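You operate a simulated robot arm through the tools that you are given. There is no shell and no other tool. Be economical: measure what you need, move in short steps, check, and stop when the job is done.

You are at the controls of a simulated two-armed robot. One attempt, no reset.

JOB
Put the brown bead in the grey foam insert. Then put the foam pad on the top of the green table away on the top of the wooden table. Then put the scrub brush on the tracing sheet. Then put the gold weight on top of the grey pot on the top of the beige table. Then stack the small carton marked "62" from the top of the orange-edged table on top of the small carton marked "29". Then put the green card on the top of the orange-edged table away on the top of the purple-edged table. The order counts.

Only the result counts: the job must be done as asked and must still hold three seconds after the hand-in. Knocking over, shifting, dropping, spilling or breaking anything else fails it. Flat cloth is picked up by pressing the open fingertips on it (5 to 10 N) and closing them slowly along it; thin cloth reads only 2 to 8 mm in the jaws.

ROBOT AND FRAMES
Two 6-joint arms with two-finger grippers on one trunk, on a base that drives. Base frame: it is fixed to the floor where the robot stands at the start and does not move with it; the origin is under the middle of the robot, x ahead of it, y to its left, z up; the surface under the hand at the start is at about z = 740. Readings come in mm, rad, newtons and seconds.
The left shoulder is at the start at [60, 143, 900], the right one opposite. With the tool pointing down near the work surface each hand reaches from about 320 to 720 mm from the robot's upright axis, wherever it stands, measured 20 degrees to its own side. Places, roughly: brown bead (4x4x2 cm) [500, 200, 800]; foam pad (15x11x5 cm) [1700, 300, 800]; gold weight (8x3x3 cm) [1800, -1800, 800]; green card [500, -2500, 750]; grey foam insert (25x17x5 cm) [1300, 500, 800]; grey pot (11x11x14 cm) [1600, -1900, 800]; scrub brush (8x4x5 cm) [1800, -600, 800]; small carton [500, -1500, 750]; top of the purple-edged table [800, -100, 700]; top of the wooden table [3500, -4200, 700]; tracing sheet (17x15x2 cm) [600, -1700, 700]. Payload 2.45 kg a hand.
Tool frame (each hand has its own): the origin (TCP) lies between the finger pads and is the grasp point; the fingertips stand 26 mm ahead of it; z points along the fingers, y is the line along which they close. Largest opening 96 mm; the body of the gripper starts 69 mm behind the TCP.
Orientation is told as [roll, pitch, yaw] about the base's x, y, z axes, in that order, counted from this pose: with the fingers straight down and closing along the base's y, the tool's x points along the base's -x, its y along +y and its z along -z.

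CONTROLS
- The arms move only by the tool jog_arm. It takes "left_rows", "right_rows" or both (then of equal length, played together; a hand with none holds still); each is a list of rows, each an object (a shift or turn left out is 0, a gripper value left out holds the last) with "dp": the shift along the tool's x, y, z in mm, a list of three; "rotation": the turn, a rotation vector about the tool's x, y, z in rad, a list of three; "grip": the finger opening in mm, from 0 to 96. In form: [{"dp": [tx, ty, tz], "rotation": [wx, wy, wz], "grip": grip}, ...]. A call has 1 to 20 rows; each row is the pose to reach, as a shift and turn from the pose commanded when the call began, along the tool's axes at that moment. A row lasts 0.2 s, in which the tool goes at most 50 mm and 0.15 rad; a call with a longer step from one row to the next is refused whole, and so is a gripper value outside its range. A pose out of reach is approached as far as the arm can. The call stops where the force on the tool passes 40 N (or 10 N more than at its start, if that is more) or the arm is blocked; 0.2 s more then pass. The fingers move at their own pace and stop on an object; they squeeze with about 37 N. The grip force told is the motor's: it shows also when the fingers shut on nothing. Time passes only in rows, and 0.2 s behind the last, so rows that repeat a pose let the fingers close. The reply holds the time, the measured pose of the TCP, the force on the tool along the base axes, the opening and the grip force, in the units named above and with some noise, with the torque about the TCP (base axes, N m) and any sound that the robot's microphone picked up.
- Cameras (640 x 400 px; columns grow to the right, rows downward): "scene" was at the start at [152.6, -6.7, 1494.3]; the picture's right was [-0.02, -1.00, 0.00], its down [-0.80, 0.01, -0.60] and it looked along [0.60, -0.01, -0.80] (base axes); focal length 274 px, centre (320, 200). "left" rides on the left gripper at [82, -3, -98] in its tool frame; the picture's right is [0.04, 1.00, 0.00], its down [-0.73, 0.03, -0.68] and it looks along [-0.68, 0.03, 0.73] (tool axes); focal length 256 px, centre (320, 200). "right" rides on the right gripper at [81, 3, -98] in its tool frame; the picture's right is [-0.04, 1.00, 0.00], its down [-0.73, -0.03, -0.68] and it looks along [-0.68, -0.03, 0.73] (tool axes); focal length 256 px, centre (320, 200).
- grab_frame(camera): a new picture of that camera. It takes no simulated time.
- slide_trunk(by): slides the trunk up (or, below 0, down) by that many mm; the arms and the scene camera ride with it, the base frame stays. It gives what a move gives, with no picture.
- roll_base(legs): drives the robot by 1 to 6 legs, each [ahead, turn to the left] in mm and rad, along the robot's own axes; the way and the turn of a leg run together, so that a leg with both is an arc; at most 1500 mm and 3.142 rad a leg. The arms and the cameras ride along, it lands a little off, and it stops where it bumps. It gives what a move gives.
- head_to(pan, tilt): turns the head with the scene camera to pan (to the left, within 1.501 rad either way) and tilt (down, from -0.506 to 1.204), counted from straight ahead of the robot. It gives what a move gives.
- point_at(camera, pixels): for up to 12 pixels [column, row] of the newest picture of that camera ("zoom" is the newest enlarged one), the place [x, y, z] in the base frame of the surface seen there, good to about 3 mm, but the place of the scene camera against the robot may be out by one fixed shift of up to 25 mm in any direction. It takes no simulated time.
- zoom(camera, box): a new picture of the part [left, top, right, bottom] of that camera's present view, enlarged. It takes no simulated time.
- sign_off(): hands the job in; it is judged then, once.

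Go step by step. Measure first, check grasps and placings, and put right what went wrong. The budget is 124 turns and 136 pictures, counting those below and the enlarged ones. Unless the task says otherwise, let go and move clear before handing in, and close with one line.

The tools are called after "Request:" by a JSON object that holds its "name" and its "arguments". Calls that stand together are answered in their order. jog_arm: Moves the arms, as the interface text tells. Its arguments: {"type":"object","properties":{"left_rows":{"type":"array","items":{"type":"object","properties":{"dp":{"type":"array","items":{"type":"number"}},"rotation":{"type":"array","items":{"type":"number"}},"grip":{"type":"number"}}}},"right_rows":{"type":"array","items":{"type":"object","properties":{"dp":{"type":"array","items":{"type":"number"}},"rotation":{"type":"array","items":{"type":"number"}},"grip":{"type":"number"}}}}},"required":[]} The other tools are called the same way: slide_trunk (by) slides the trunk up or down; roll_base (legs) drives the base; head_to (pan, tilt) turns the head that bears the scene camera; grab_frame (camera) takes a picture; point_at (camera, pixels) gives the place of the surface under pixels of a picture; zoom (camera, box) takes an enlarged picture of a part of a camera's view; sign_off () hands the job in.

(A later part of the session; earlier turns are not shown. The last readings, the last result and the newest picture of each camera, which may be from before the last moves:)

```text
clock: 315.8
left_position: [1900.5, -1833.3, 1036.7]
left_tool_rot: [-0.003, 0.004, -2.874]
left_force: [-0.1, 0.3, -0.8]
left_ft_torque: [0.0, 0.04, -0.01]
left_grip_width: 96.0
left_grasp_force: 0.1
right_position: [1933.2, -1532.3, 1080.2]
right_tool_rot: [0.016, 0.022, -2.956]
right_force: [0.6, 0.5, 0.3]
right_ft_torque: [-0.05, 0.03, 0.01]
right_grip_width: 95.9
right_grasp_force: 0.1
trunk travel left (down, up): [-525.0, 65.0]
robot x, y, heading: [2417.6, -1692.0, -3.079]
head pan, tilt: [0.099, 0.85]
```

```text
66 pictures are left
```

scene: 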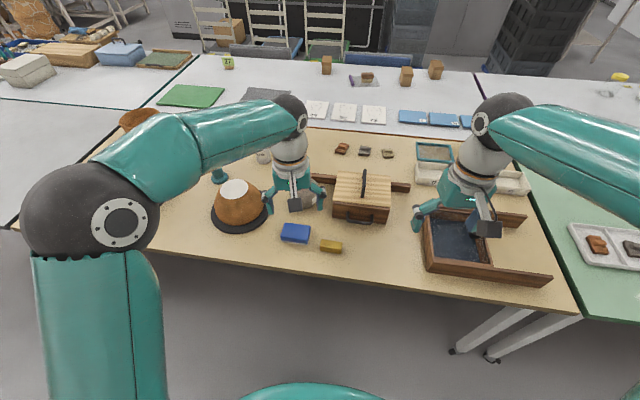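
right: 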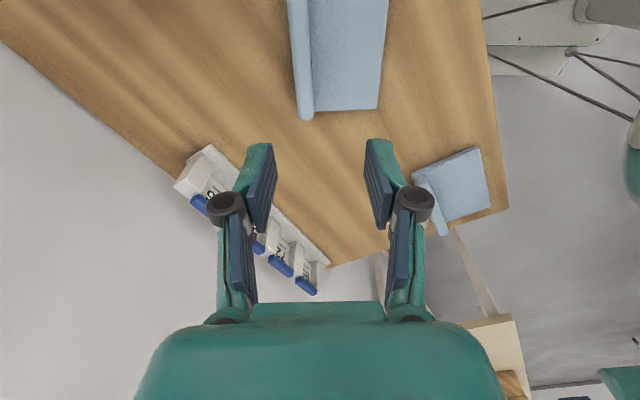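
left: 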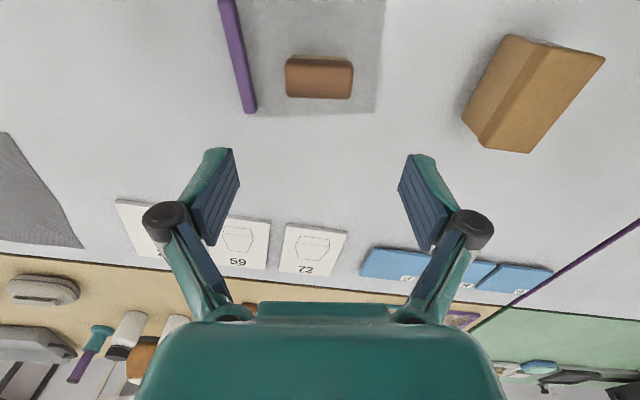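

The gold block is at (331,246). I'll zoom to find the grey pot, which may be hidden behind the left gripper.

Request:
{"name": "zoom", "arguments": {"camera": "scene", "box": [190, 130, 420, 270]}}

Request:
{"name": "grab_frame", "arguments": {"camera": "left"}}

Request:
{"name": "point_at", "arguments": {"camera": "scene", "pixels": [[331, 244], [321, 247], [341, 248], [295, 230], [238, 188], [310, 200], [330, 270], [362, 190]]}}

```text
2.78 times, centred on (305, 200) of scene
```

zoom: 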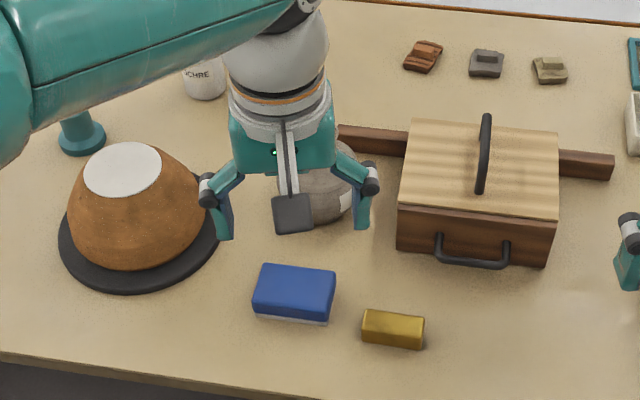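

```text
64 pictures are left
```

left: 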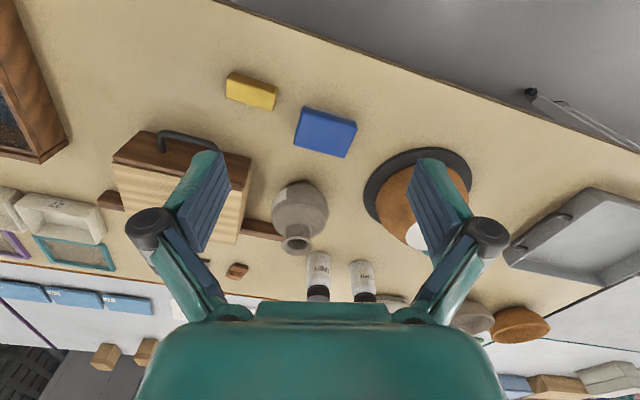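

```text
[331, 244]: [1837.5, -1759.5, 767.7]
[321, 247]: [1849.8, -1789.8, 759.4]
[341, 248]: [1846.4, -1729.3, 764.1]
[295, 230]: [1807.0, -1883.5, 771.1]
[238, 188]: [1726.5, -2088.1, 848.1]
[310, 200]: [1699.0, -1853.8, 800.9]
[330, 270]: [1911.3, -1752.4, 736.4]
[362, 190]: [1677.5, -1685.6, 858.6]
```

The grey vase-like pot is at (300,210) in the left view, near (1695,−1855). I'll advance 120 mm so both are in reach and re-measure.

Request:
{"name": "roll_base", "arguments": {"legs": [[120, 0]]}}

Request:
{"name": "grab_frame", "arguments": {"camera": "left"}}

```text
clock: 317.0
left_position: [1776.6, -1843.8, 1036.4]
left_tool_rot: [-0.002, 0.006, -2.873]
left_force: [-0.6, 0.2, -0.6]
left_ft_torque: [0.01, -0.08, 0.02]
left_grip_width: 96.3
left_grasp_force: 0.1
right_position: [1810.8, -1542.5, 1078.1]
right_tool_rot: [0.014, 0.025, -2.956]
right_force: [-0.8, -0.4, -0.8]
right_ft_torque: [0.02, -0.09, 0.0]
right_grip_width: 95.9
right_grasp_force: 0.1
trunk travel left (down, up): [-525.0, 65.0]
robot x, y, heading: [2295.5, -1705.2, -3.072]
head pan, tilt: [0.099, 0.85]
```

```text
63 pictures are left
```

left: 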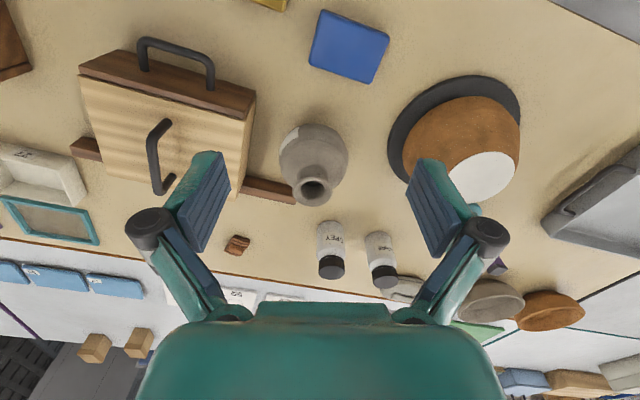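

Now I'll measure the pot's rim with a zoom.

Request:
{"name": "zoom", "arguments": {"camera": "left", "box": [265, 110, 365, 215]}}

Request:
{"name": "point_at", "arguments": {"camera": "left", "pixels": [[296, 186], [330, 189], [312, 176], [312, 202], [302, 178], [325, 198], [313, 140], [313, 188]]}}

```text
3.81 times, centred on (315, 162) of left
```

zoom: 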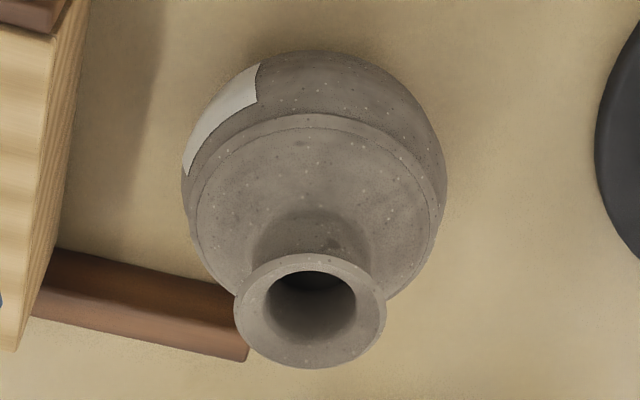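

```text
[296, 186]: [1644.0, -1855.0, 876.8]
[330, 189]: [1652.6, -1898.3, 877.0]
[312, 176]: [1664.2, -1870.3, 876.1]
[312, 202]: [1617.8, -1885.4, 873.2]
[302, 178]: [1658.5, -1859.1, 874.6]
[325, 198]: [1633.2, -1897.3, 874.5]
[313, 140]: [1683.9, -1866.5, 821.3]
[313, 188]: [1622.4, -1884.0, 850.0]
```

The pot rim centre is about (1640,−1877) at z 876, with an outer diameter of about 48 mm. I'll go over the weight first.

Request:
{"name": "jog_arm", "arguments": {"left_rows": [{"dp": [27, -22, 20]}, {"dp": [54, -44, 40]}, {"dp": [81, -65, 70]}, {"dp": [81, -65, 110]}, {"dp": [81, -65, 150]}, {"dp": [81, -65, 150]}]}}

Request:
{"name": "grab_frame", "arguments": {"camera": "left"}}

```text
clock: 318.4
left_position: [1842.8, -1758.5, 887.3]
left_tool_rot: [-0.003, 0.005, -2.873]
left_force: [0.3, -0.3, -0.6]
left_ft_torque: [-0.01, -0.02, 0.0]
left_grip_width: 96.1
left_grasp_force: 0.0
right_position: [1811.1, -1541.8, 1080.6]
right_tool_rot: [0.014, 0.022, -2.955]
right_force: [-0.1, 0.4, -0.1]
right_ft_torque: [-0.03, 0.03, 0.0]
right_grip_width: 96.2
right_grasp_force: 0.0
trunk travel left (down, up): [-525.0, 65.0]
robot x, y, heading: [2291.9, -1705.8, -3.07]
head pan, tilt: [0.099, 0.85]
```

```text
61 pictures are left
```

left: 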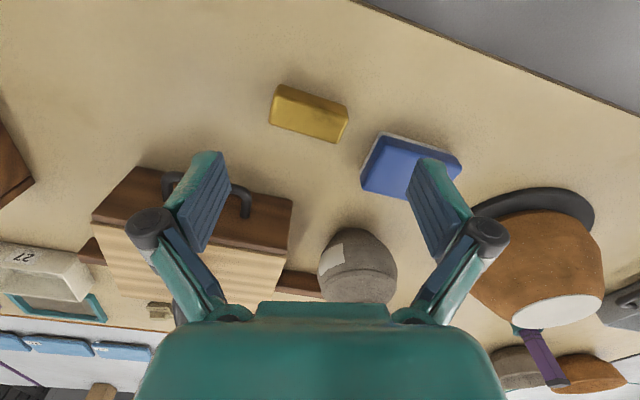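

Request:
{"name": "zoom", "arguments": {"camera": "left", "box": [260, 75, 360, 150]}}

Request:
{"name": "point_at", "arguments": {"camera": "left", "pixels": [[276, 100], [344, 119], [281, 93], [342, 108], [310, 107], [273, 120], [335, 137], [306, 122], [310, 160]]}}

```text
5.33 times, centred on (310, 112) of left
```

zoom: 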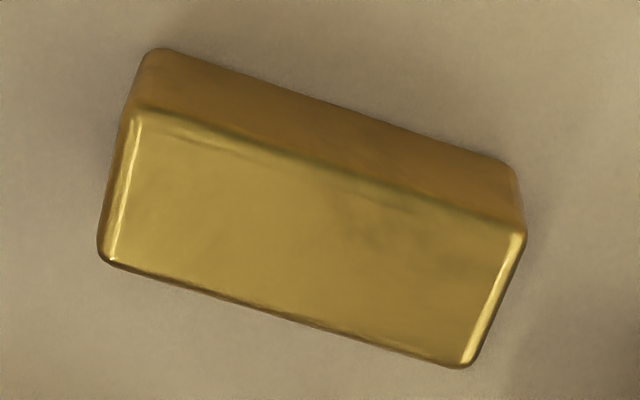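

```text
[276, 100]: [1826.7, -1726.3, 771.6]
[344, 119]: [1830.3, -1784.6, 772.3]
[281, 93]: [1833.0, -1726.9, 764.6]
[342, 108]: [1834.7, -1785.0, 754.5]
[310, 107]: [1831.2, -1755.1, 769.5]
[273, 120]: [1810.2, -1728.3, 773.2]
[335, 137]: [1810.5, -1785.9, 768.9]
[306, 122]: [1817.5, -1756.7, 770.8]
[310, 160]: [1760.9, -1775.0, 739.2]
```

The weight is centred at (1820,−1756), aligned with y, top z 771. I'll align, descend and grip its ends.

Request:
{"name": "jog_arm", "arguments": {"left_rows": [{"dp": [-10, -4, 10], "rotation": [0, 0, 0.13], "grip": 86}, {"dp": [-21, -8, 20], "rotation": [0, 0, 0.268]}, {"dp": [-21, -8, 60], "rotation": [0, 0, 0.268]}, {"dp": [-21, -8, 95], "rotation": [0, 0, 0.268]}, {"dp": [-21, -8, 110], "rotation": [0, 0, 0.268]}, {"dp": [-21, -8, 115], "rotation": [0, 0, 0.268]}, {"dp": [-21, -8, 115], "rotation": [0, 0, 0.268], "grip": 50}, {"dp": [-21, -8, 115], "rotation": [0, 0, 0.268], "grip": 50}, {"dp": [-21, -8, 115], "rotation": [0, 0, 0.268], "grip": 50}]}}

Request:
{"name": "grab_frame", "arguments": {"camera": "left"}}

```text
clock: 320.4
left_position: [1818.0, -1756.4, 771.9]
left_tool_rot: [-0.004, 0.003, -3.141]
left_force: [-0.7, 0.8, 0.4]
left_ft_torque: [0.1, 0.01, 0.02]
left_grip_width: 69.7
left_grasp_force: 36.8
right_position: [1810.9, -1541.2, 1078.9]
right_tool_rot: [0.014, 0.022, -2.954]
right_force: [0.7, 0.1, -0.1]
right_ft_torque: [0.04, -0.02, -0.02]
right_grip_width: 95.8
right_grasp_force: 0.0
trunk travel left (down, up): [-525.0, 65.0]
robot x, y, heading: [2293.2, -1703.4, -3.072]
head pan, tilt: [0.099, 0.85]
```

```text
59 pictures are left
```

left: 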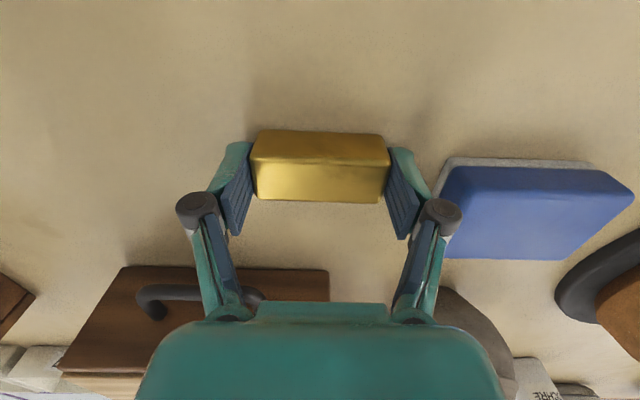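

The weight is held at 69.7 mm. I'll lift it and move to a spot short of the pot to re-measure the rim.

Request:
{"name": "jog_arm", "arguments": {"left_rows": [{"dp": [0, 0, -40]}, {"dp": [0, 0, -85]}, {"dp": [0, 0, -130]}, {"dp": [0, 0, -175]}, {"dp": [0, 0, -220]}, {"dp": [-20, 35, -240]}, {"dp": [-45, 70, -245]}, {"dp": [-65, 100, -245]}, {"dp": [-70, 121, -245]}, {"dp": [-70, 121, -245]}]}}

Request:
{"name": "grab_frame", "arguments": {"camera": "left"}}

```text
clock: 322.6
left_position: [1748.4, -1876.2, 1016.8]
left_tool_rot: [-0.003, 0.004, -3.141]
left_force: [-0.3, 1.2, -5.0]
left_ft_torque: [-0.03, -0.02, -0.02]
left_grip_width: 69.5
left_grasp_force: 36.8
right_position: [1810.8, -1540.8, 1080.0]
right_tool_rot: [0.014, 0.022, -2.955]
right_force: [-0.1, -0.1, -1.1]
right_ft_torque: [0.03, -0.01, -0.02]
right_grip_width: 95.9
right_grasp_force: 0.0
trunk travel left (down, up): [-525.0, 65.0]
robot x, y, heading: [2294.3, -1707.3, -3.069]
head pan, tilt: [0.099, 0.85]
```

```text
58 pictures are left
```

left: 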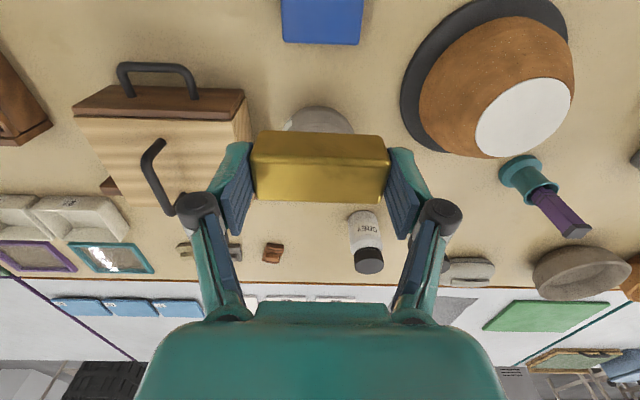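

The weight hides the rim. I'll move further over the pot, since the rim should then appear above the weight in the view.

Request:
{"name": "jog_arm", "arguments": {"left_rows": [{"dp": [-35, 0, 0]}, {"dp": [-70, 0, 0]}, {"dp": [-105, 0, 0]}, {"dp": [-105, 0, 0]}]}}

Request:
{"name": "grab_frame", "arguments": {"camera": "left"}}

```text
clock: 323.6
left_position: [1656.2, -1877.0, 1013.3]
left_tool_rot: [-0.005, 0.006, 3.141]
left_force: [0.4, -1.1, -3.9]
left_ft_torque: [-0.01, -0.01, 0.02]
left_grip_width: 69.3
left_grasp_force: 36.7
left hand out of reach, approached as far as the arm can: row 3, 4
right_position: [1811.3, -1541.2, 1080.4]
right_tool_rot: [0.013, 0.023, -2.954]
right_force: [0.0, 0.5, 0.1]
right_ft_torque: [0.0, 0.02, -0.01]
right_grip_width: 96.0
right_grasp_force: 0.1
trunk travel left (down, up): [-525.0, 65.0]
robot x, y, heading: [2294.8, -1704.6, -3.074]
head pan, tilt: [0.099, 0.85]
```

```text
57 pictures are left
```

left: 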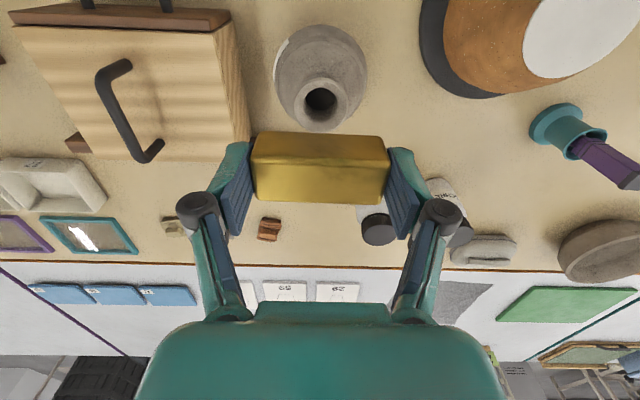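

Request:
{"name": "zoom", "arguments": {"camera": "left", "box": [270, 65, 370, 140]}}

Request:
{"name": "point_at", "arguments": {"camera": "left", "pixels": [[298, 102], [344, 102], [321, 83], [321, 122], [304, 88], [338, 88], [304, 115], [338, 115]]}}

```text
5.33 times, centred on (320, 102) of left
```

zoom: 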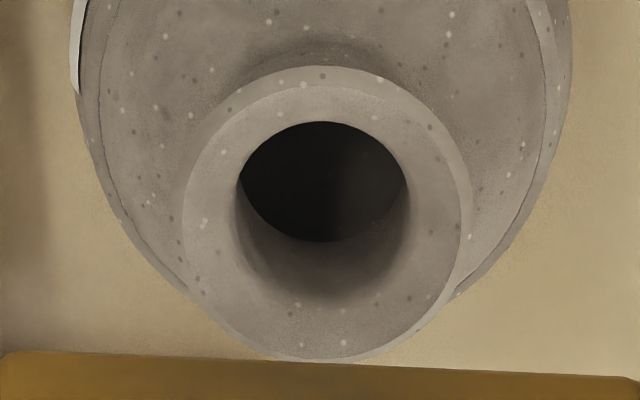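

```text
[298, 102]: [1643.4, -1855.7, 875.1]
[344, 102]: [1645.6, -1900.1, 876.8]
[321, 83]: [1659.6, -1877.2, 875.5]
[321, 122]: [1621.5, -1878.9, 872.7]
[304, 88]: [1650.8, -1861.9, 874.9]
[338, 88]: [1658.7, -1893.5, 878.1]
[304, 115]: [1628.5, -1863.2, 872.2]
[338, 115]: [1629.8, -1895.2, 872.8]
```

The rim centre is (1640,−1878) at z≈876. I'll descend partway and check the real pose.

Request:
{"name": "jog_arm", "arguments": {"left_rows": [{"dp": [-2, 0, 30]}, {"dp": [-3, 1, 60]}, {"dp": [-5, 1, 80]}, {"dp": [-5, 1, 80]}]}}

```text
clock: 324.6
left_position: [1650.0, -1878.8, 932.7]
left_tool_rot: [-0.003, 0.004, -3.141]
left_force: [0.0, -0.5, -3.7]
left_ft_torque: [0.0, 0.02, 0.0]
left_grip_width: 69.9
left_grasp_force: 36.9
right_position: [1810.8, -1541.5, 1079.7]
right_tool_rot: [0.013, 0.024, -2.954]
right_force: [0.6, 0.4, -0.5]
right_ft_torque: [0.0, 0.04, 0.0]
right_grip_width: 95.8
right_grasp_force: 0.0
trunk travel left (down, up): [-525.0, 65.0]
robot x, y, heading: [2299.0, -1704.9, -3.072]
head pan, tilt: [0.099, 0.85]
```

Request:
{"name": "jog_arm", "arguments": {"left_rows": [{"dp": [-6, 0, 5]}, {"dp": [-12, 0, 10]}, {"dp": [-12, 0, 17]}, {"dp": [-12, 0, 22]}, {"dp": [-12, 0, 22]}]}}

Request:
{"name": "zoom", "arguments": {"camera": "left", "box": [200, 60, 440, 210]}}

Request:
{"name": "zoom", "arguments": {"camera": "scene", "box": [220, 100, 400, 240]}}

```text
clock: 325.8
left_position: [1638.0, -1878.2, 911.1]
left_tool_rot: [-0.002, 0.002, -3.143]
left_force: [0.3, 0.0, -3.4]
left_ft_torque: [-0.02, 0.04, 0.0]
left_grip_width: 69.8
left_grasp_force: 36.7
right_position: [1812.2, -1541.1, 1080.3]
right_tool_rot: [0.014, 0.022, -2.954]
right_force: [-0.2, -0.3, -0.1]
right_ft_torque: [-0.02, 0.01, -0.01]
right_grip_width: 95.9
right_grasp_force: 0.1
trunk travel left (down, up): [-525.0, 65.0]
robot x, y, heading: [2296.8, -1707.2, -3.072]
head pan, tilt: [0.099, 0.85]
```

```text
2.67 times, centred on (320, 135) of left
```

zoom: 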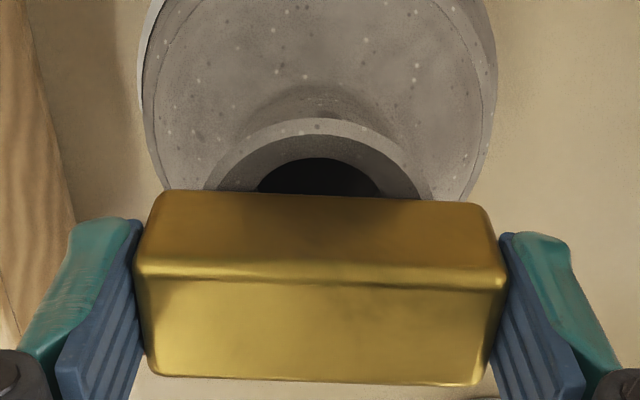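

```text
2.86 times, centred on (310, 170) of scene
```

zoom: 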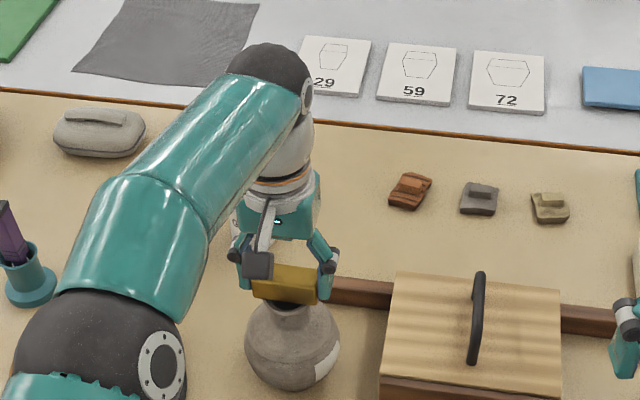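

Request:
{"name": "grab_frame", "arguments": {"camera": "left"}}

Request:
{"name": "point_at", "arguments": {"camera": "left", "pixels": [[319, 106], [319, 117], [319, 134], [319, 150], [319, 165], [319, 195], [290, 121], [350, 121], [284, 128], [357, 130]]}}

```text
53 pictures are left
```

left: 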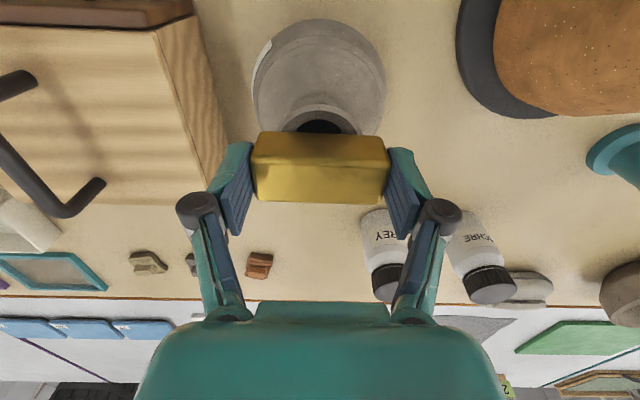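

```text
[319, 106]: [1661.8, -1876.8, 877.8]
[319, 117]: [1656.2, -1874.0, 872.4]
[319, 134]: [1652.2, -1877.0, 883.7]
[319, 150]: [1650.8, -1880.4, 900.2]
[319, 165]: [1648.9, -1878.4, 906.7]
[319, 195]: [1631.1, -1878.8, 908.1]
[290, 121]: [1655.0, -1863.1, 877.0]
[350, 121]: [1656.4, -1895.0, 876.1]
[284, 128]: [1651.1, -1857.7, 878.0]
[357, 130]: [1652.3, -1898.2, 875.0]
```

The weight is centred to within 2 mm over the rim. I'll lower 3 mm and release.

Request:
{"name": "jog_arm", "arguments": {"left_rows": [{"dp": [1, 0, 1]}, {"dp": [1, 0, 2]}, {"dp": [1, 0, 3]}, {"dp": [1, 0, 3]}]}}

```text
clock: 326.8
left_position: [1639.6, -1878.8, 906.7]
left_tool_rot: [-0.003, 0.004, -3.141]
left_force: [0.4, 0.0, -3.7]
left_ft_torque: [0.02, 0.03, 0.0]
left_grip_width: 69.4
left_grasp_force: 36.5
right_position: [1811.6, -1541.7, 1081.0]
right_tool_rot: [0.014, 0.025, -2.956]
right_force: [-0.8, 0.0, -0.8]
right_ft_torque: [-0.03, -0.01, -0.04]
right_grip_width: 95.9
right_grasp_force: 0.1
trunk travel left (down, up): [-525.0, 65.0]
robot x, y, heading: [2295.1, -1704.0, -3.074]
head pan, tilt: [0.099, 0.85]
```

There's no contact yet, since the force is still −3.7 N. I'll lower a bit more.

Request:
{"name": "jog_arm", "arguments": {"left_rows": [{"dp": [0, 0, 1]}, {"dp": [0, 0, 2]}, {"dp": [0, 0, 2]}]}}

```text
clock: 327.6
left_position: [1639.1, -1878.5, 908.4]
left_tool_rot: [-0.005, 0.002, -3.141]
left_force: [-1.2, -0.3, 6.3]
left_ft_torque: [0.11, -0.12, -0.02]
left_grip_width: 69.8
left_grasp_force: 37.1
right_position: [1812.2, -1541.5, 1080.0]
right_tool_rot: [0.015, 0.022, -2.954]
right_force: [1.1, 0.5, -0.4]
right_ft_torque: [0.01, 0.01, -0.01]
right_grip_width: 95.9
right_grasp_force: 0.2
trunk travel left (down, up): [-525.0, 65.0]
robot x, y, heading: [2295.3, -1706.4, -3.072]
head pan, tilt: [0.099, 0.85]
```

Contact is made (+6.3 N). I'll release and rise straight up.

Request:
{"name": "jog_arm", "arguments": {"left_rows": [{"dp": [0, 0, 0], "grip": 74}, {"dp": [0, 0, 0], "grip": 88}, {"dp": [0, 0, 0], "grip": 88}, {"dp": [0, 0, -20]}, {"dp": [0, 0, -60]}, {"dp": [20, 0, -100]}, {"dp": [60, 0, -130]}, {"dp": [100, 0, -150]}]}}

Request:
{"name": "grab_frame", "arguments": {"camera": "left"}}

Request:
{"name": "zoom", "arguments": {"camera": "scene", "box": [220, 100, 400, 240]}}

```text
clock: 329.4
left_position: [1741.5, -1877.7, 1056.6]
left_tool_rot: [-0.004, 0.001, -3.142]
left_force: [0.4, 0.2, -0.2]
left_ft_torque: [-0.04, 0.0, 0.03]
left_grip_width: 88.3
left_grasp_force: 0.0
right_position: [1812.8, -1541.9, 1082.3]
right_tool_rot: [0.014, 0.02, -2.954]
right_force: [0.5, -0.3, -1.7]
right_ft_torque: [-0.03, 0.01, 0.0]
right_grip_width: 95.9
right_grasp_force: 0.0
trunk travel left (down, up): [-525.0, 65.0]
robot x, y, heading: [2291.3, -1704.9, -3.071]
head pan, tilt: [0.099, 0.85]
```

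```text
52 pictures are left
```

left: 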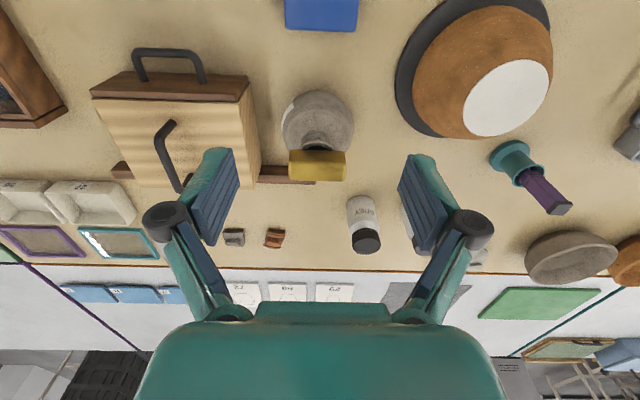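

```text
2.86 times, centred on (310, 170) of scene
```

zoom: 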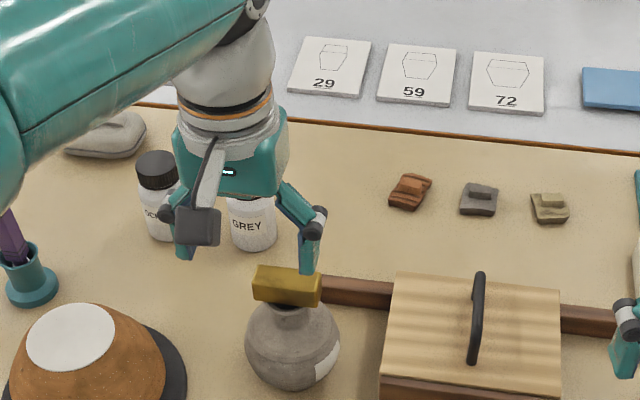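

The gold weight rests on the pot's rim. Next are the cartons on the near side, so I'll back off, turn right, and return around the end with arcs.

Request:
{"name": "roll_base", "arguments": {"legs": [[-110, 0], [0, -0.5]]}}

Request:
{"name": "roll_base", "arguments": {"legs": [[0, -0.55]]}}

Request:
{"name": "roll_base", "arguments": {"legs": [[0, -0.55]]}}

```text
clock: 332.2
left_position: [1839.4, -1581.0, 1056.0]
left_tool_rot: [-0.003, 0.004, 2.64]
left_force: [-0.5, -0.6, 0.6]
left_ft_torque: [-0.01, 0.03, -0.01]
left_grip_width: 88.1
left_grasp_force: 0.1
right_position: [2064.1, -1322.1, 1080.6]
right_tool_rot: [0.014, 0.022, 2.827]
right_force: [0.1, 0.5, 0.1]
right_ft_torque: [-0.03, 0.0, 0.04]
right_grip_width: 95.9
right_grasp_force: 0.0
trunk travel left (down, up): [-525.0, 65.0]
robot x, y, heading: [2400.8, -1717.4, 2.708]
head pan, tilt: [0.099, 0.85]
```

```text
clock: 334.3
left_position: [1992.0, -1310.3, 1054.8]
left_tool_rot: [-0.004, 0.004, 2.092]
left_force: [-0.9, 0.2, 0.5]
left_ft_torque: [-0.03, 0.0, 0.0]
left_grip_width: 88.0
left_grasp_force: 0.1
right_position: [2319.5, -1205.2, 1080.8]
right_tool_rot: [0.013, 0.021, 2.278]
right_force: [0.2, -0.3, 0.3]
right_ft_torque: [-0.01, 0.05, 0.0]
right_grip_width: 96.2
right_grasp_force: 0.1
trunk travel left (down, up): [-525.0, 65.0]
robot x, y, heading: [2375.1, -1733.1, 2.164]
head pan, tilt: [0.099, 0.85]
```

```text
clock: 336.4
left_position: [2272.1, -1168.9, 1056.9]
left_tool_rot: [-0.002, 0.004, 1.542]
left_force: [-0.6, -0.4, 0.0]
left_ft_torque: [0.01, 0.01, -0.01]
left_grip_width: 88.2
left_grasp_force: 0.1
right_position: [2604.5, -1252.6, 1079.7]
right_tool_rot: [0.015, 0.022, 1.727]
right_force: [0.6, 0.5, 0.1]
right_ft_torque: [-0.01, -0.04, 0.01]
right_grip_width: 96.0
right_grasp_force: 0.0
trunk travel left (down, up): [-525.0, 65.0]
robot x, y, heading: [2347.1, -1735.3, 1.615]
head pan, tilt: [0.099, 0.85]
```

Request:
{"name": "roll_base", "arguments": {"legs": [[1200, -0.07], [1250, 0]]}}

Request:
{"name": "roll_base", "arguments": {"legs": [[471, 0.785], [471, 0.785]]}}

```text
clock: 348.6
left_position: [2338.1, 1282.7, 1056.5]
left_tool_rot: [-0.003, 0.004, 1.479]
left_force: [-0.1, 0.1, 0.1]
left_ft_torque: [-0.04, -0.02, 0.02]
left_grip_width: 88.1
left_grasp_force: 0.1
right_position: [2667.3, 1179.4, 1080.4]
right_tool_rot: [0.014, 0.022, 1.664]
right_force: [0.1, -0.7, 0.0]
right_ft_torque: [-0.03, 0.02, -0.01]
right_grip_width: 95.9
right_grasp_force: 0.0
trunk travel left (down, up): [-525.0, 65.0]
robot x, y, heading: [2381.7, 715.0, 1.551]
head pan, tilt: [0.099, 0.85]
```

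```text
clock: 353.9
left_position: [1222.7, 1271.0, 1057.4]
left_tool_rot: [-0.005, 0.003, 3.07]
left_force: [-0.1, -1.3, 0.2]
left_ft_torque: [0.17, -0.02, 0.0]
left_grip_width: 87.8
left_grasp_force: 0.0
right_position: [1318.2, 1600.7, 1081.8]
right_tool_rot: [0.01, 0.024, -3.028]
right_force: [-0.3, -0.4, 0.3]
right_ft_torque: [0.16, -0.03, 0.0]
right_grip_width: 96.3
right_grasp_force: 0.0
trunk travel left (down, up): [-525.0, 65.0]
robot x, y, heading: [1788.8, 1368.5, 3.124]
head pan, tilt: [0.099, 0.85]
```

Request:
{"name": "roll_base", "arguments": {"legs": [[1200, 0.017], [471, 0.785], [471, 0.785]]}}

Request:
{"name": "roll_base", "arguments": {"legs": [[1150, 0], [1100, 0]]}}

```text
clock: 364.9
left_position: [72.3, 246.2, 1057.6]
left_tool_rot: [-0.006, 0.003, -1.649]
left_force: [1.5, 0.5, -0.4]
left_ft_torque: [0.03, 0.18, -0.02]
left_grip_width: 87.8
left_grasp_force: 0.0
right_position: [-256.4, 346.1, 1082.3]
right_tool_rot: [0.011, 0.026, -1.465]
right_force: [1.3, 0.4, -0.1]
right_ft_torque: [0.0, 0.15, -0.03]
right_grip_width: 95.8
right_grasp_force: 0.0
trunk travel left (down, up): [-525.0, 65.0]
robot x, y, heading: [-62.8, 814.0, -1.615]
head pan, tilt: [0.099, 0.85]
```

```text
clock: 376.1
left_position: [-37.1, -1969.7, 1058.1]
left_tool_rot: [-0.002, 0.002, -1.644]
left_force: [-0.2, 0.3, -0.3]
left_ft_torque: [-0.01, 0.03, 0.0]
left_grip_width: 88.1
left_grasp_force: 0.0
right_position: [-368.3, -1871.8, 1081.8]
right_tool_rot: [0.015, 0.025, -1.461]
right_force: [0.4, -0.1, -0.2]
right_ft_torque: [0.02, 0.01, 0.0]
right_grip_width: 95.9
right_grasp_force: 0.0
trunk travel left (down, up): [-525.0, 65.0]
robot x, y, heading: [-175.4, -1400.5, -1.612]
head pan, tilt: [0.099, 0.85]
```

Request:
{"name": "roll_base", "arguments": {"legs": [[0, 0.55]]}}

Request:
{"name": "roll_base", "arguments": {"legs": [[0, 0.55]]}}

Request:
{"name": "roll_base", "arguments": {"legs": [[0, 0.5], [120, 0]]}}

Request:
{"name": "head_to", "arguments": {"pan": 0.0, "tilt": 0.95}}

Request:
{"name": "grab_frame", "arguments": {"camera": "scene"}}

```text
clock: 378.2
left_position: [236.9, -1815.2, 1058.7]
left_tool_rot: [-0.003, 0.002, -1.098]
left_force: [0.0, 0.3, 0.7]
left_ft_torque: [0.03, 0.01, 0.01]
left_grip_width: 88.3
left_grasp_force: 0.1
right_position: [-97.5, -1900.7, 1082.4]
right_tool_rot: [0.016, 0.025, -0.916]
right_force: [-1.1, -0.5, -0.1]
right_ft_torque: [0.04, 0.01, 0.02]
right_grip_width: 96.1
right_grasp_force: 0.1
trunk travel left (down, up): [-525.0, 65.0]
robot x, y, heading: [-196.5, -1412.8, -1.06]
head pan, tilt: [0.099, 0.85]
```

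```text
clock: 380.3
left_position: [385.5, -1530.4, 1059.8]
left_tool_rot: [-0.001, 0.003, -0.549]
left_force: [0.1, -0.1, 1.0]
left_ft_torque: [0.03, 0.01, -0.02]
left_grip_width: 88.0
left_grasp_force: 0.2
right_position: [146.5, -1778.7, 1082.4]
right_tool_rot: [0.015, 0.025, -0.365]
right_force: [-0.1, -0.2, -0.3]
right_ft_torque: [0.01, 0.02, 0.01]
right_grip_width: 95.9
right_grasp_force: 0.1
trunk travel left (down, up): [-525.0, 65.0]
robot x, y, heading: [-205.6, -1434.4, -0.514]
head pan, tilt: [0.099, 0.85]
```

```text
clock: 383.1
left_position: [480.9, -1232.2, 1058.8]
left_tool_rot: [-0.003, 0.003, -0.047]
left_force: [0.1, -0.3, -0.1]
left_ft_torque: [-0.06, 0.02, 0.0]
left_grip_width: 87.9
left_grasp_force: 0.0
right_position: [392.6, -1565.7, 1082.7]
right_tool_rot: [0.015, 0.026, 0.139]
right_force: [-0.2, 0.3, 0.1]
right_ft_torque: [-0.03, 0.04, 0.01]
right_grip_width: 96.0
right_grasp_force: 0.0
trunk travel left (down, up): [-525.0, 65.0]
robot x, y, heading: [-86.5, -1454.1, -0.019]
head pan, tilt: [0.099, 0.85]
```

```text
clock: 383.8
left_position: [480.0, -1235.7, 1060.6]
left_tool_rot: [0.001, 0.003, -0.048]
left_force: [-0.8, -0.2, 0.3]
left_ft_torque: [0.02, 0.01, -0.01]
left_grip_width: 87.9
left_grasp_force: 0.0
right_position: [389.6, -1567.9, 1084.8]
right_tool_rot: [0.016, 0.022, 0.137]
right_force: [-0.8, 0.7, 0.4]
right_ft_torque: [-0.05, 0.0, 0.0]
right_grip_width: 96.2
right_grasp_force: 0.2
trunk travel left (down, up): [-525.0, 65.0]
robot x, y, heading: [-84.5, -1450.6, -0.019]
head pan, tilt: [0.0, 0.949]
```

```text
50 pictures are left
```

scene: 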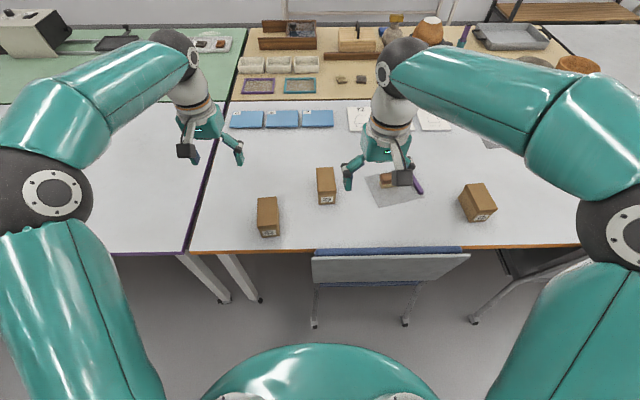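

Cartons 62 (268,215) and 29 (326,185) are in front. I'll advance 100 mm, shift the right hand away, and view them from the left hand.

Request:
{"name": "roll_base", "arguments": {"legs": [[95, 0]]}}

Request:
{"name": "jog_arm", "arguments": {"left_rows": [{"dp": [0, -25, 15]}, {"dp": [10, -50, 30]}, {"dp": [20, -75, 60]}, {"dp": [30, -90, 95]}, {"dp": [35, -90, 100]}], "right_rows": [{"dp": [0, -35, 0]}, {"dp": [0, -70, 0]}, {"dp": [0, -105, 0]}, {"dp": [0, -140, 0]}, {"dp": [0, -140, 0]}]}}

Request:
{"name": "grab_frame", "arguments": {"camera": "left"}}

```text
clock: 384.9
left_position: [577.2, -1235.7, 1059.7]
left_tool_rot: [-0.001, 0.005, -0.047]
left_force: [0.2, 0.6, -0.1]
left_ft_torque: [-0.01, 0.04, -0.01]
left_grip_width: 88.1
left_grasp_force: 0.0
right_position: [487.8, -1568.1, 1083.1]
right_tool_rot: [0.016, 0.025, 0.138]
right_force: [0.5, 0.2, 0.2]
right_ft_torque: [0.03, 0.05, 0.03]
right_grip_width: 96.2
right_grasp_force: 0.0
trunk travel left (down, up): [-525.0, 65.0]
robot x, y, heading: [12.8, -1451.5, -0.013]
head pan, tilt: [0.0, 0.949]
```

```text
clock: 386.1
left_position: [534.5, -1323.7, 960.2]
left_tool_rot: [-0.002, 0.002, -0.045]
left_force: [-0.5, 0.6, 0.3]
left_ft_torque: [-0.04, -0.01, 0.02]
left_grip_width: 88.0
left_grasp_force: 0.1
right_position: [505.2, -1708.3, 1081.2]
right_tool_rot: [0.015, 0.022, 0.138]
right_force: [-0.1, 0.3, 0.1]
right_ft_torque: [-0.01, 0.0, -0.03]
right_grip_width: 96.1
right_grasp_force: 0.0
trunk travel left (down, up): [-525.0, 65.0]
robot x, y, heading: [12.8, -1455.6, -0.018]
head pan, tilt: [0.0, 0.949]
```

```text
49 pictures are left
```

left: 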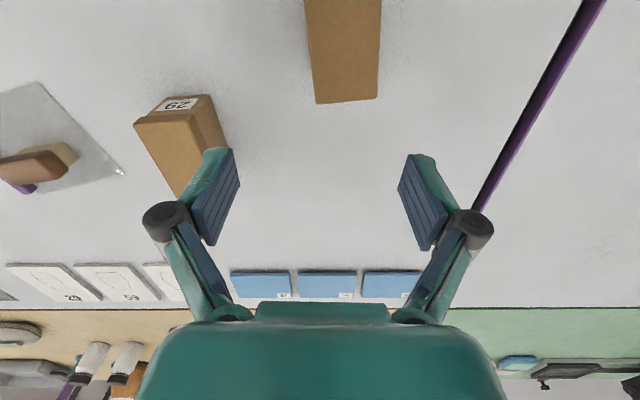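

Request:
{"name": "point_at", "arguments": {"camera": "left", "pixels": [[316, 99], [376, 95], [311, 30], [381, 30], [345, 60], [308, 3], [382, 3], [138, 122], [178, 112], [205, 105], [226, 145], [182, 180]]}}

Request:
{"name": "zoom", "arguments": {"camera": "scene", "box": [180, 100, 420, 260]}}

```text
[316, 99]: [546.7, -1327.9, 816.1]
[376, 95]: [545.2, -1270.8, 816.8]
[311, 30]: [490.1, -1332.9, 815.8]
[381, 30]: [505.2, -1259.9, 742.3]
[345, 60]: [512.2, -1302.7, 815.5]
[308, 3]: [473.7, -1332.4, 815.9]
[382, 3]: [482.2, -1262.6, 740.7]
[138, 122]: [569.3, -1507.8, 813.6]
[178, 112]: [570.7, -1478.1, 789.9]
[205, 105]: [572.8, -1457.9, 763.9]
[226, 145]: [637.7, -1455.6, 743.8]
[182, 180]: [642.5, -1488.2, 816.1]
```

```text
2.50 times, centred on (300, 180) of scene
```

zoom: 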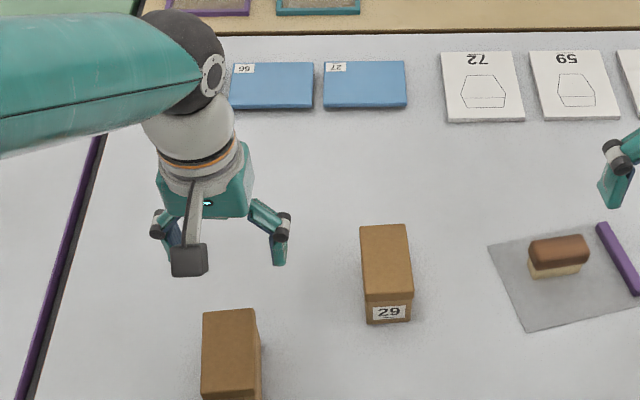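

Carton 62's near end is out of view. I'll move the hand back 75 mm to see it whole.

Request:
{"name": "jog_arm", "arguments": {"left_rows": [{"dp": [38, 10, 0]}, {"dp": [70, 20, 0]}, {"dp": [70, 20, 0]}]}}

Request:
{"name": "grab_frame", "arguments": {"camera": "left"}}

```text
clock: 386.9
left_position: [467.3, -1298.7, 960.3]
left_tool_rot: [-0.003, 0.004, -0.047]
left_force: [-0.7, 0.9, 0.4]
left_ft_torque: [-0.02, 0.01, -0.02]
left_grip_width: 88.2
left_grasp_force: 0.0
right_position: [505.7, -1707.4, 1080.3]
right_tool_rot: [0.015, 0.025, 0.137]
right_force: [0.2, -0.6, 0.2]
right_ft_torque: [0.01, 0.01, 0.01]
right_grip_width: 96.0
right_grasp_force: 0.0
trunk travel left (down, up): [-525.0, 65.0]
robot x, y, heading: [9.7, -1453.2, -0.012]
head pan, tilt: [0.0, 0.949]
```

```text
47 pictures are left
```

left: 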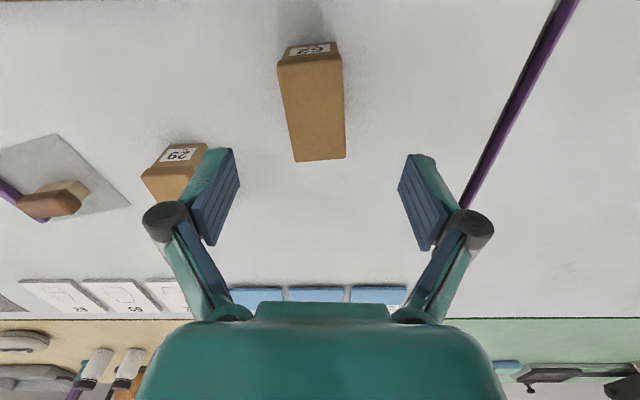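

Request:
{"name": "point_at", "arguments": {"camera": "left", "pixels": [[280, 70], [338, 62], [343, 155], [298, 158], [286, 110], [340, 110], [313, 105], [310, 48], [360, 100], [146, 178], [190, 180]]}}

Request:
{"name": "zoom", "arguments": {"camera": "left", "box": [240, 30, 380, 170]}}

```text
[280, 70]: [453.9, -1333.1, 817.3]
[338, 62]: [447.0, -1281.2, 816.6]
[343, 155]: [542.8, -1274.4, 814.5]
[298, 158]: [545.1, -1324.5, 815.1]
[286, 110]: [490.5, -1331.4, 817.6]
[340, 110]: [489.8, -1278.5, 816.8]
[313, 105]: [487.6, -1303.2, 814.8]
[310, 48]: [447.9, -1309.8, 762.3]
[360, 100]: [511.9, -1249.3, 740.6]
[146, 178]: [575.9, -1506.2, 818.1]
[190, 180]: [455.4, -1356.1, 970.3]
```

```text
2.86 times, centred on (310, 100) of left
```

zoom: 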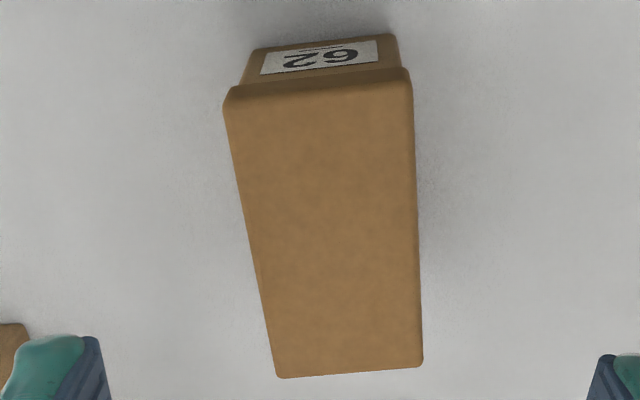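

Carton 62 is about 98×52 mm, centred at (497,−1303), yaw ≈0.08, top z 816. I'll align, descend and grip.

Request:
{"name": "jog_arm", "arguments": {"left_rows": [{"dp": [-15, -1, 20], "rotation": [0, 0, -0.07], "grip": 96}, {"dp": [-30, -3, 50], "rotation": [0, 0, -0.127], "grip": 96}, {"dp": [-30, -3, 95], "rotation": [0, 0, -0.127]}, {"dp": [-30, -3, 135], "rotation": [0, 0, -0.127]}, {"dp": [-30, -3, 165], "rotation": [0, 0, -0.127]}, {"dp": [-30, -3, 175], "rotation": [0, 0, -0.127]}, {"dp": [-30, -3, 175], "rotation": [0, 0, -0.127]}, {"dp": [-30, -3, 175], "rotation": [0, 0, -0.127], "grip": 40}, {"dp": [-30, -3, 175], "rotation": [0, 0, -0.127], "grip": 40}, {"dp": [-30, -3, 175], "rotation": [0, 0, -0.127], "grip": 40}]}}

Request:
{"name": "grab_frame", "arguments": {"camera": "left"}}

```text
clock: 389.1
left_position: [495.3, -1306.0, 786.2]
left_tool_rot: [-0.002, 0.004, 0.081]
left_force: [0.4, 0.6, -0.4]
left_ft_torque: [0.09, 0.0, 0.02]
left_grip_width: 55.6
left_grasp_force: 37.4
right_position: [505.0, -1708.4, 1081.1]
right_tool_rot: [0.014, 0.024, 0.139]
right_force: [-0.6, 0.1, 0.2]
right_ft_torque: [0.0, -0.01, -0.02]
right_grip_width: 95.9
right_grasp_force: 0.1
trunk travel left (down, up): [-525.0, 65.0]
robot x, y, heading: [10.3, -1456.2, -0.012]
head pan, tilt: [0.0, 0.949]
```

```text
45 pictures are left
```

left: 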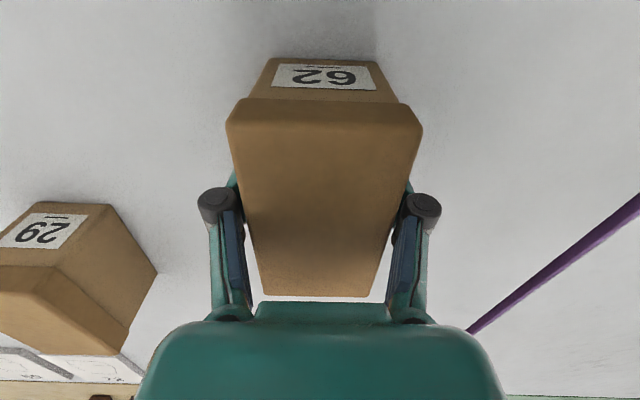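

Carton 62 is held at 55.6 mm. I'll lift it and view carton 29 from beside.

Request:
{"name": "jog_arm", "arguments": {"left_rows": [{"dp": [0, 0, -40]}, {"dp": [0, 0, -85]}, {"dp": [0, 0, -130]}, {"dp": [0, 0, -170]}, {"dp": [-10, 0, -200]}, {"dp": [-20, 0, -200]}, {"dp": [-20, 0, -200]}]}}

Request:
{"name": "grab_frame", "arguments": {"camera": "left"}}

Request:
{"name": "grab_frame", "arguments": {"camera": "right"}}

```text
clock: 390.8
left_position: [519.0, -1302.3, 986.1]
left_tool_rot: [-0.002, 0.003, 0.081]
left_force: [-1.2, -1.2, -2.9]
left_ft_torque: [-0.02, 0.0, -0.03]
left_grip_width: 55.5
left_grasp_force: 37.4
right_position: [505.8, -1707.5, 1080.1]
right_tool_rot: [0.017, 0.023, 0.138]
right_force: [-1.0, 0.6, -0.3]
right_ft_torque: [0.0, -0.01, 0.01]
right_grip_width: 95.7
right_grasp_force: 0.0
trunk travel left (down, up): [-525.0, 65.0]
robot x, y, heading: [11.0, -1453.4, -0.015]
head pan, tilt: [0.0, 0.949]
```

```text
44 pictures are left
```

left: 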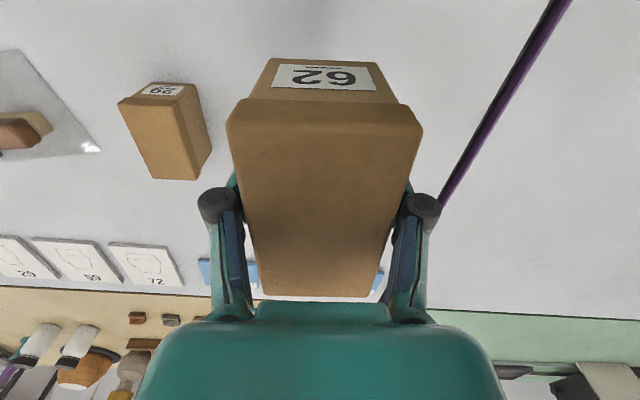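

```text
43 pictures are left
```

right: 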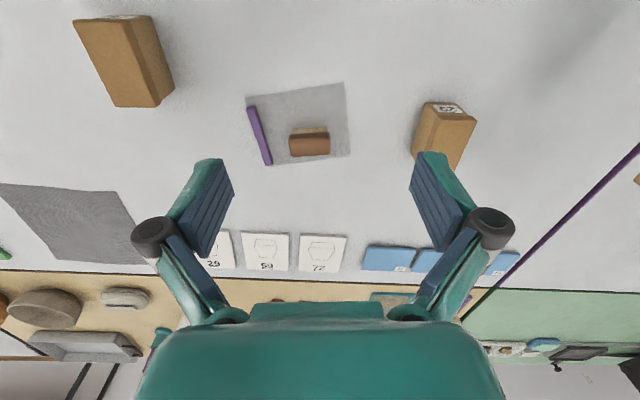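

Carton 29 is fully visible at (165,130) in the left view, so I'll measure its top corners.

Request:
{"name": "zoom", "arguments": {"camera": "left", "box": [105, 75, 225, 190]}}

Request:
{"name": "point_at", "arguments": {"camera": "left", "pixels": [[121, 105], [176, 98], [192, 176], [154, 176], [136, 140], [184, 140], [160, 130], [180, 96], [193, 178]]}}

```text
3.48 times, centred on (165, 132) of left
```

zoom: 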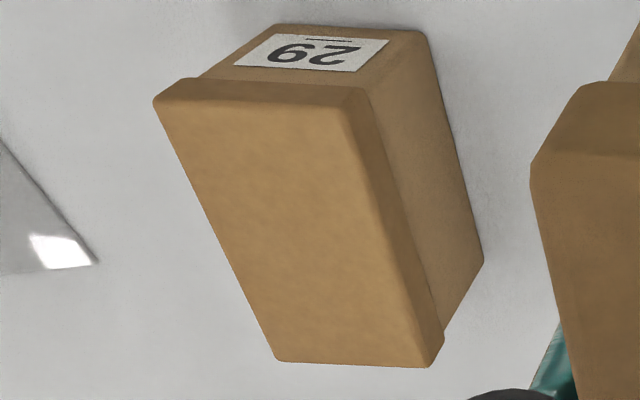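

```text
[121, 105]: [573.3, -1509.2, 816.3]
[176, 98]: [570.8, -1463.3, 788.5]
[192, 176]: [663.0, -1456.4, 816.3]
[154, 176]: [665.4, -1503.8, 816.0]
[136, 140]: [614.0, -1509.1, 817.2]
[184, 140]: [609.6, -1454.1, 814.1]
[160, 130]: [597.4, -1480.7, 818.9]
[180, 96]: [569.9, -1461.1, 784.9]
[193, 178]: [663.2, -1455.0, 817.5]
```

Carton 29's top is centred at (619,−1481), z 816.5, yaw≈0.04. I'll move carton 62 above it.

Request:
{"name": "jog_arm", "arguments": {"left_rows": [{"dp": [-17, -38, 0]}, {"dp": [-34, -76, 0]}, {"dp": [-51, -114, 0]}, {"dp": [-68, -150, 0], "rotation": [0, 0, 0.02]}, {"dp": [-84, -186, 10], "rotation": [0, 0, 0.035]}, {"dp": [-84, -186, 50], "rotation": [0, 0, 0.035]}, {"dp": [-84, -186, 90], "rotation": [0, 0, 0.035]}, {"dp": [-84, -186, 106], "rotation": [0, 0, 0.035]}, {"dp": [-84, -186, 106], "rotation": [0, 0, 0.035]}]}}

Request:
{"name": "grab_frame", "arguments": {"camera": "left"}}

Request:
{"name": "zoom", "arguments": {"camera": "scene", "box": [230, 100, 420, 230]}}

```text
clock: 392.8
left_position: [616.4, -1481.5, 881.4]
left_tool_rot: [-0.002, 0.003, 0.044]
left_force: [-0.1, 0.9, -2.2]
left_ft_torque: [0.01, 0.01, -0.02]
left_grip_width: 55.6
left_grasp_force: 36.3
right_position: [504.7, -1707.9, 1080.7]
right_tool_rot: [0.015, 0.024, 0.137]
right_force: [-0.5, 0.6, 0.0]
right_ft_torque: [0.0, 0.01, -0.01]
right_grip_width: 96.4
right_grasp_force: 0.0
trunk travel left (down, up): [-525.0, 65.0]
robot x, y, heading: [8.0, -1457.2, -0.018]
head pan, tilt: [0.0, 0.949]
```

```text
41 pictures are left
```

left: 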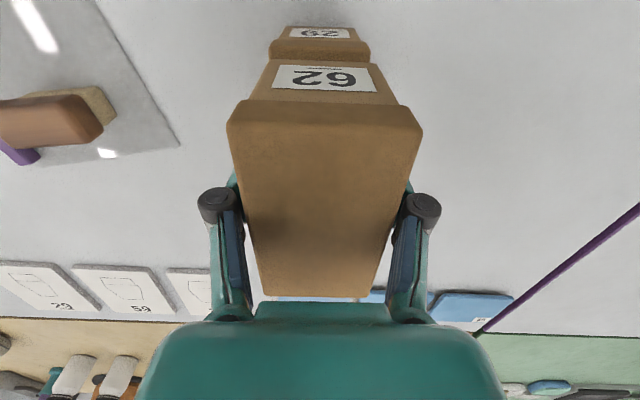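

```text
3.08 times, centred on (325, 165) of scene
```

zoom: 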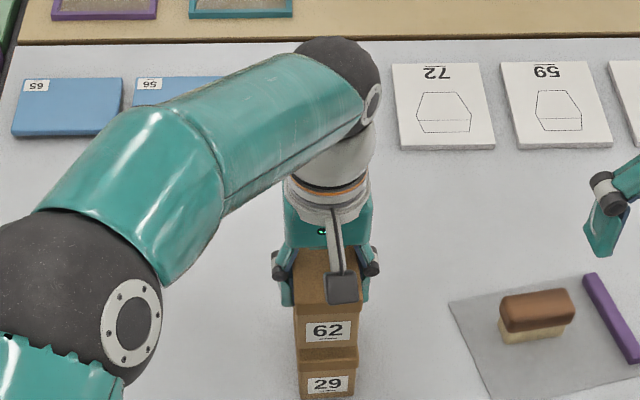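

They are well aligned. I'll lower to near contact.

Request:
{"name": "jog_arm", "arguments": {"left_rows": [{"dp": [-2, 0, 8]}, {"dp": [-2, 0, 15]}, {"dp": [-2, 0, 18]}, {"dp": [-2, 0, 20]}, {"dp": [-2, 0, 20]}]}}

```text
clock: 393.9
left_position: [617.0, -1481.8, 859.9]
left_tool_rot: [-0.001, 0.004, 0.047]
left_force: [-0.1, -0.2, 0.3]
left_ft_torque: [-0.04, 0.0, 0.04]
left_grip_width: 55.7
left_grasp_force: 37.0
right_position: [504.5, -1707.5, 1081.0]
right_tool_rot: [0.015, 0.025, 0.138]
right_force: [-0.5, -0.4, 0.2]
right_ft_torque: [0.02, 0.0, 0.0]
right_grip_width: 96.1
right_grasp_force: 0.1
trunk travel left (down, up): [-525.0, 65.0]
robot x, y, heading: [12.4, -1453.2, -0.019]
head pan, tilt: [0.0, 0.949]
```

The weight is off the hand, so it's in contact. I'll release and rise.

Request:
{"name": "jog_arm", "arguments": {"left_rows": [{"dp": [0, 0, 1]}, {"dp": [0, 0, 1], "grip": 62}, {"dp": [0, 0, 1], "grip": 90}, {"dp": [0, 0, 1], "grip": 90}, {"dp": [0, 0, -20]}, {"dp": [0, 0, -60]}, {"dp": [0, 0, -105]}, {"dp": [20, 0, -150]}, {"dp": [50, 0, -180]}]}}

Request:
{"name": "grab_frame", "arguments": {"camera": "left"}}

Request:
{"name": "zoom", "arguments": {"camera": "scene", "box": [230, 100, 420, 230]}}

```text
clock: 395.9
left_position: [564.7, -1485.3, 1039.7]
left_tool_rot: [-0.002, 0.003, 0.045]
left_force: [0.4, -0.5, 0.1]
left_ft_torque: [0.0, -0.02, 0.02]
left_grip_width: 90.0
left_grasp_force: 0.1
right_position: [503.8, -1707.4, 1080.9]
right_tool_rot: [0.017, 0.023, 0.138]
right_force: [-0.4, 0.2, 0.5]
right_ft_torque: [0.01, -0.02, 0.02]
right_grip_width: 96.2
right_grasp_force: 0.1
trunk travel left (down, up): [-525.0, 65.0]
robot x, y, heading: [12.0, -1453.7, -0.014]
head pan, tilt: [0.0, 0.949]
```

```text
39 pictures are left
```

left: 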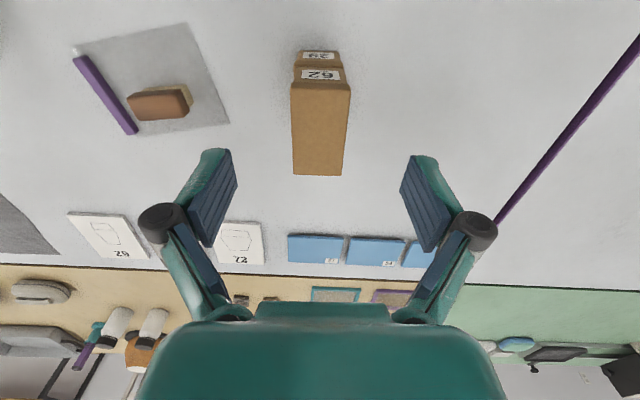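

```text
3.08 times, centred on (325, 165) of scene
```

zoom: 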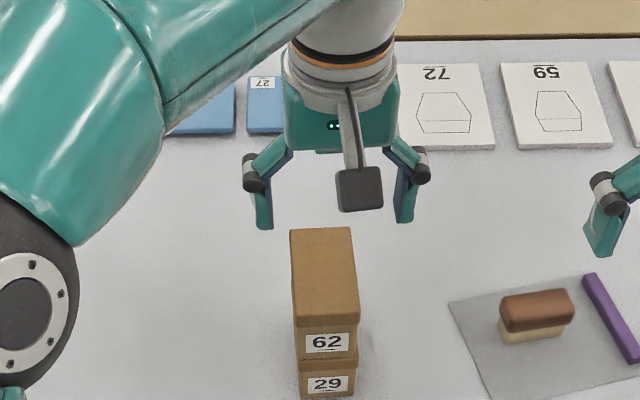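

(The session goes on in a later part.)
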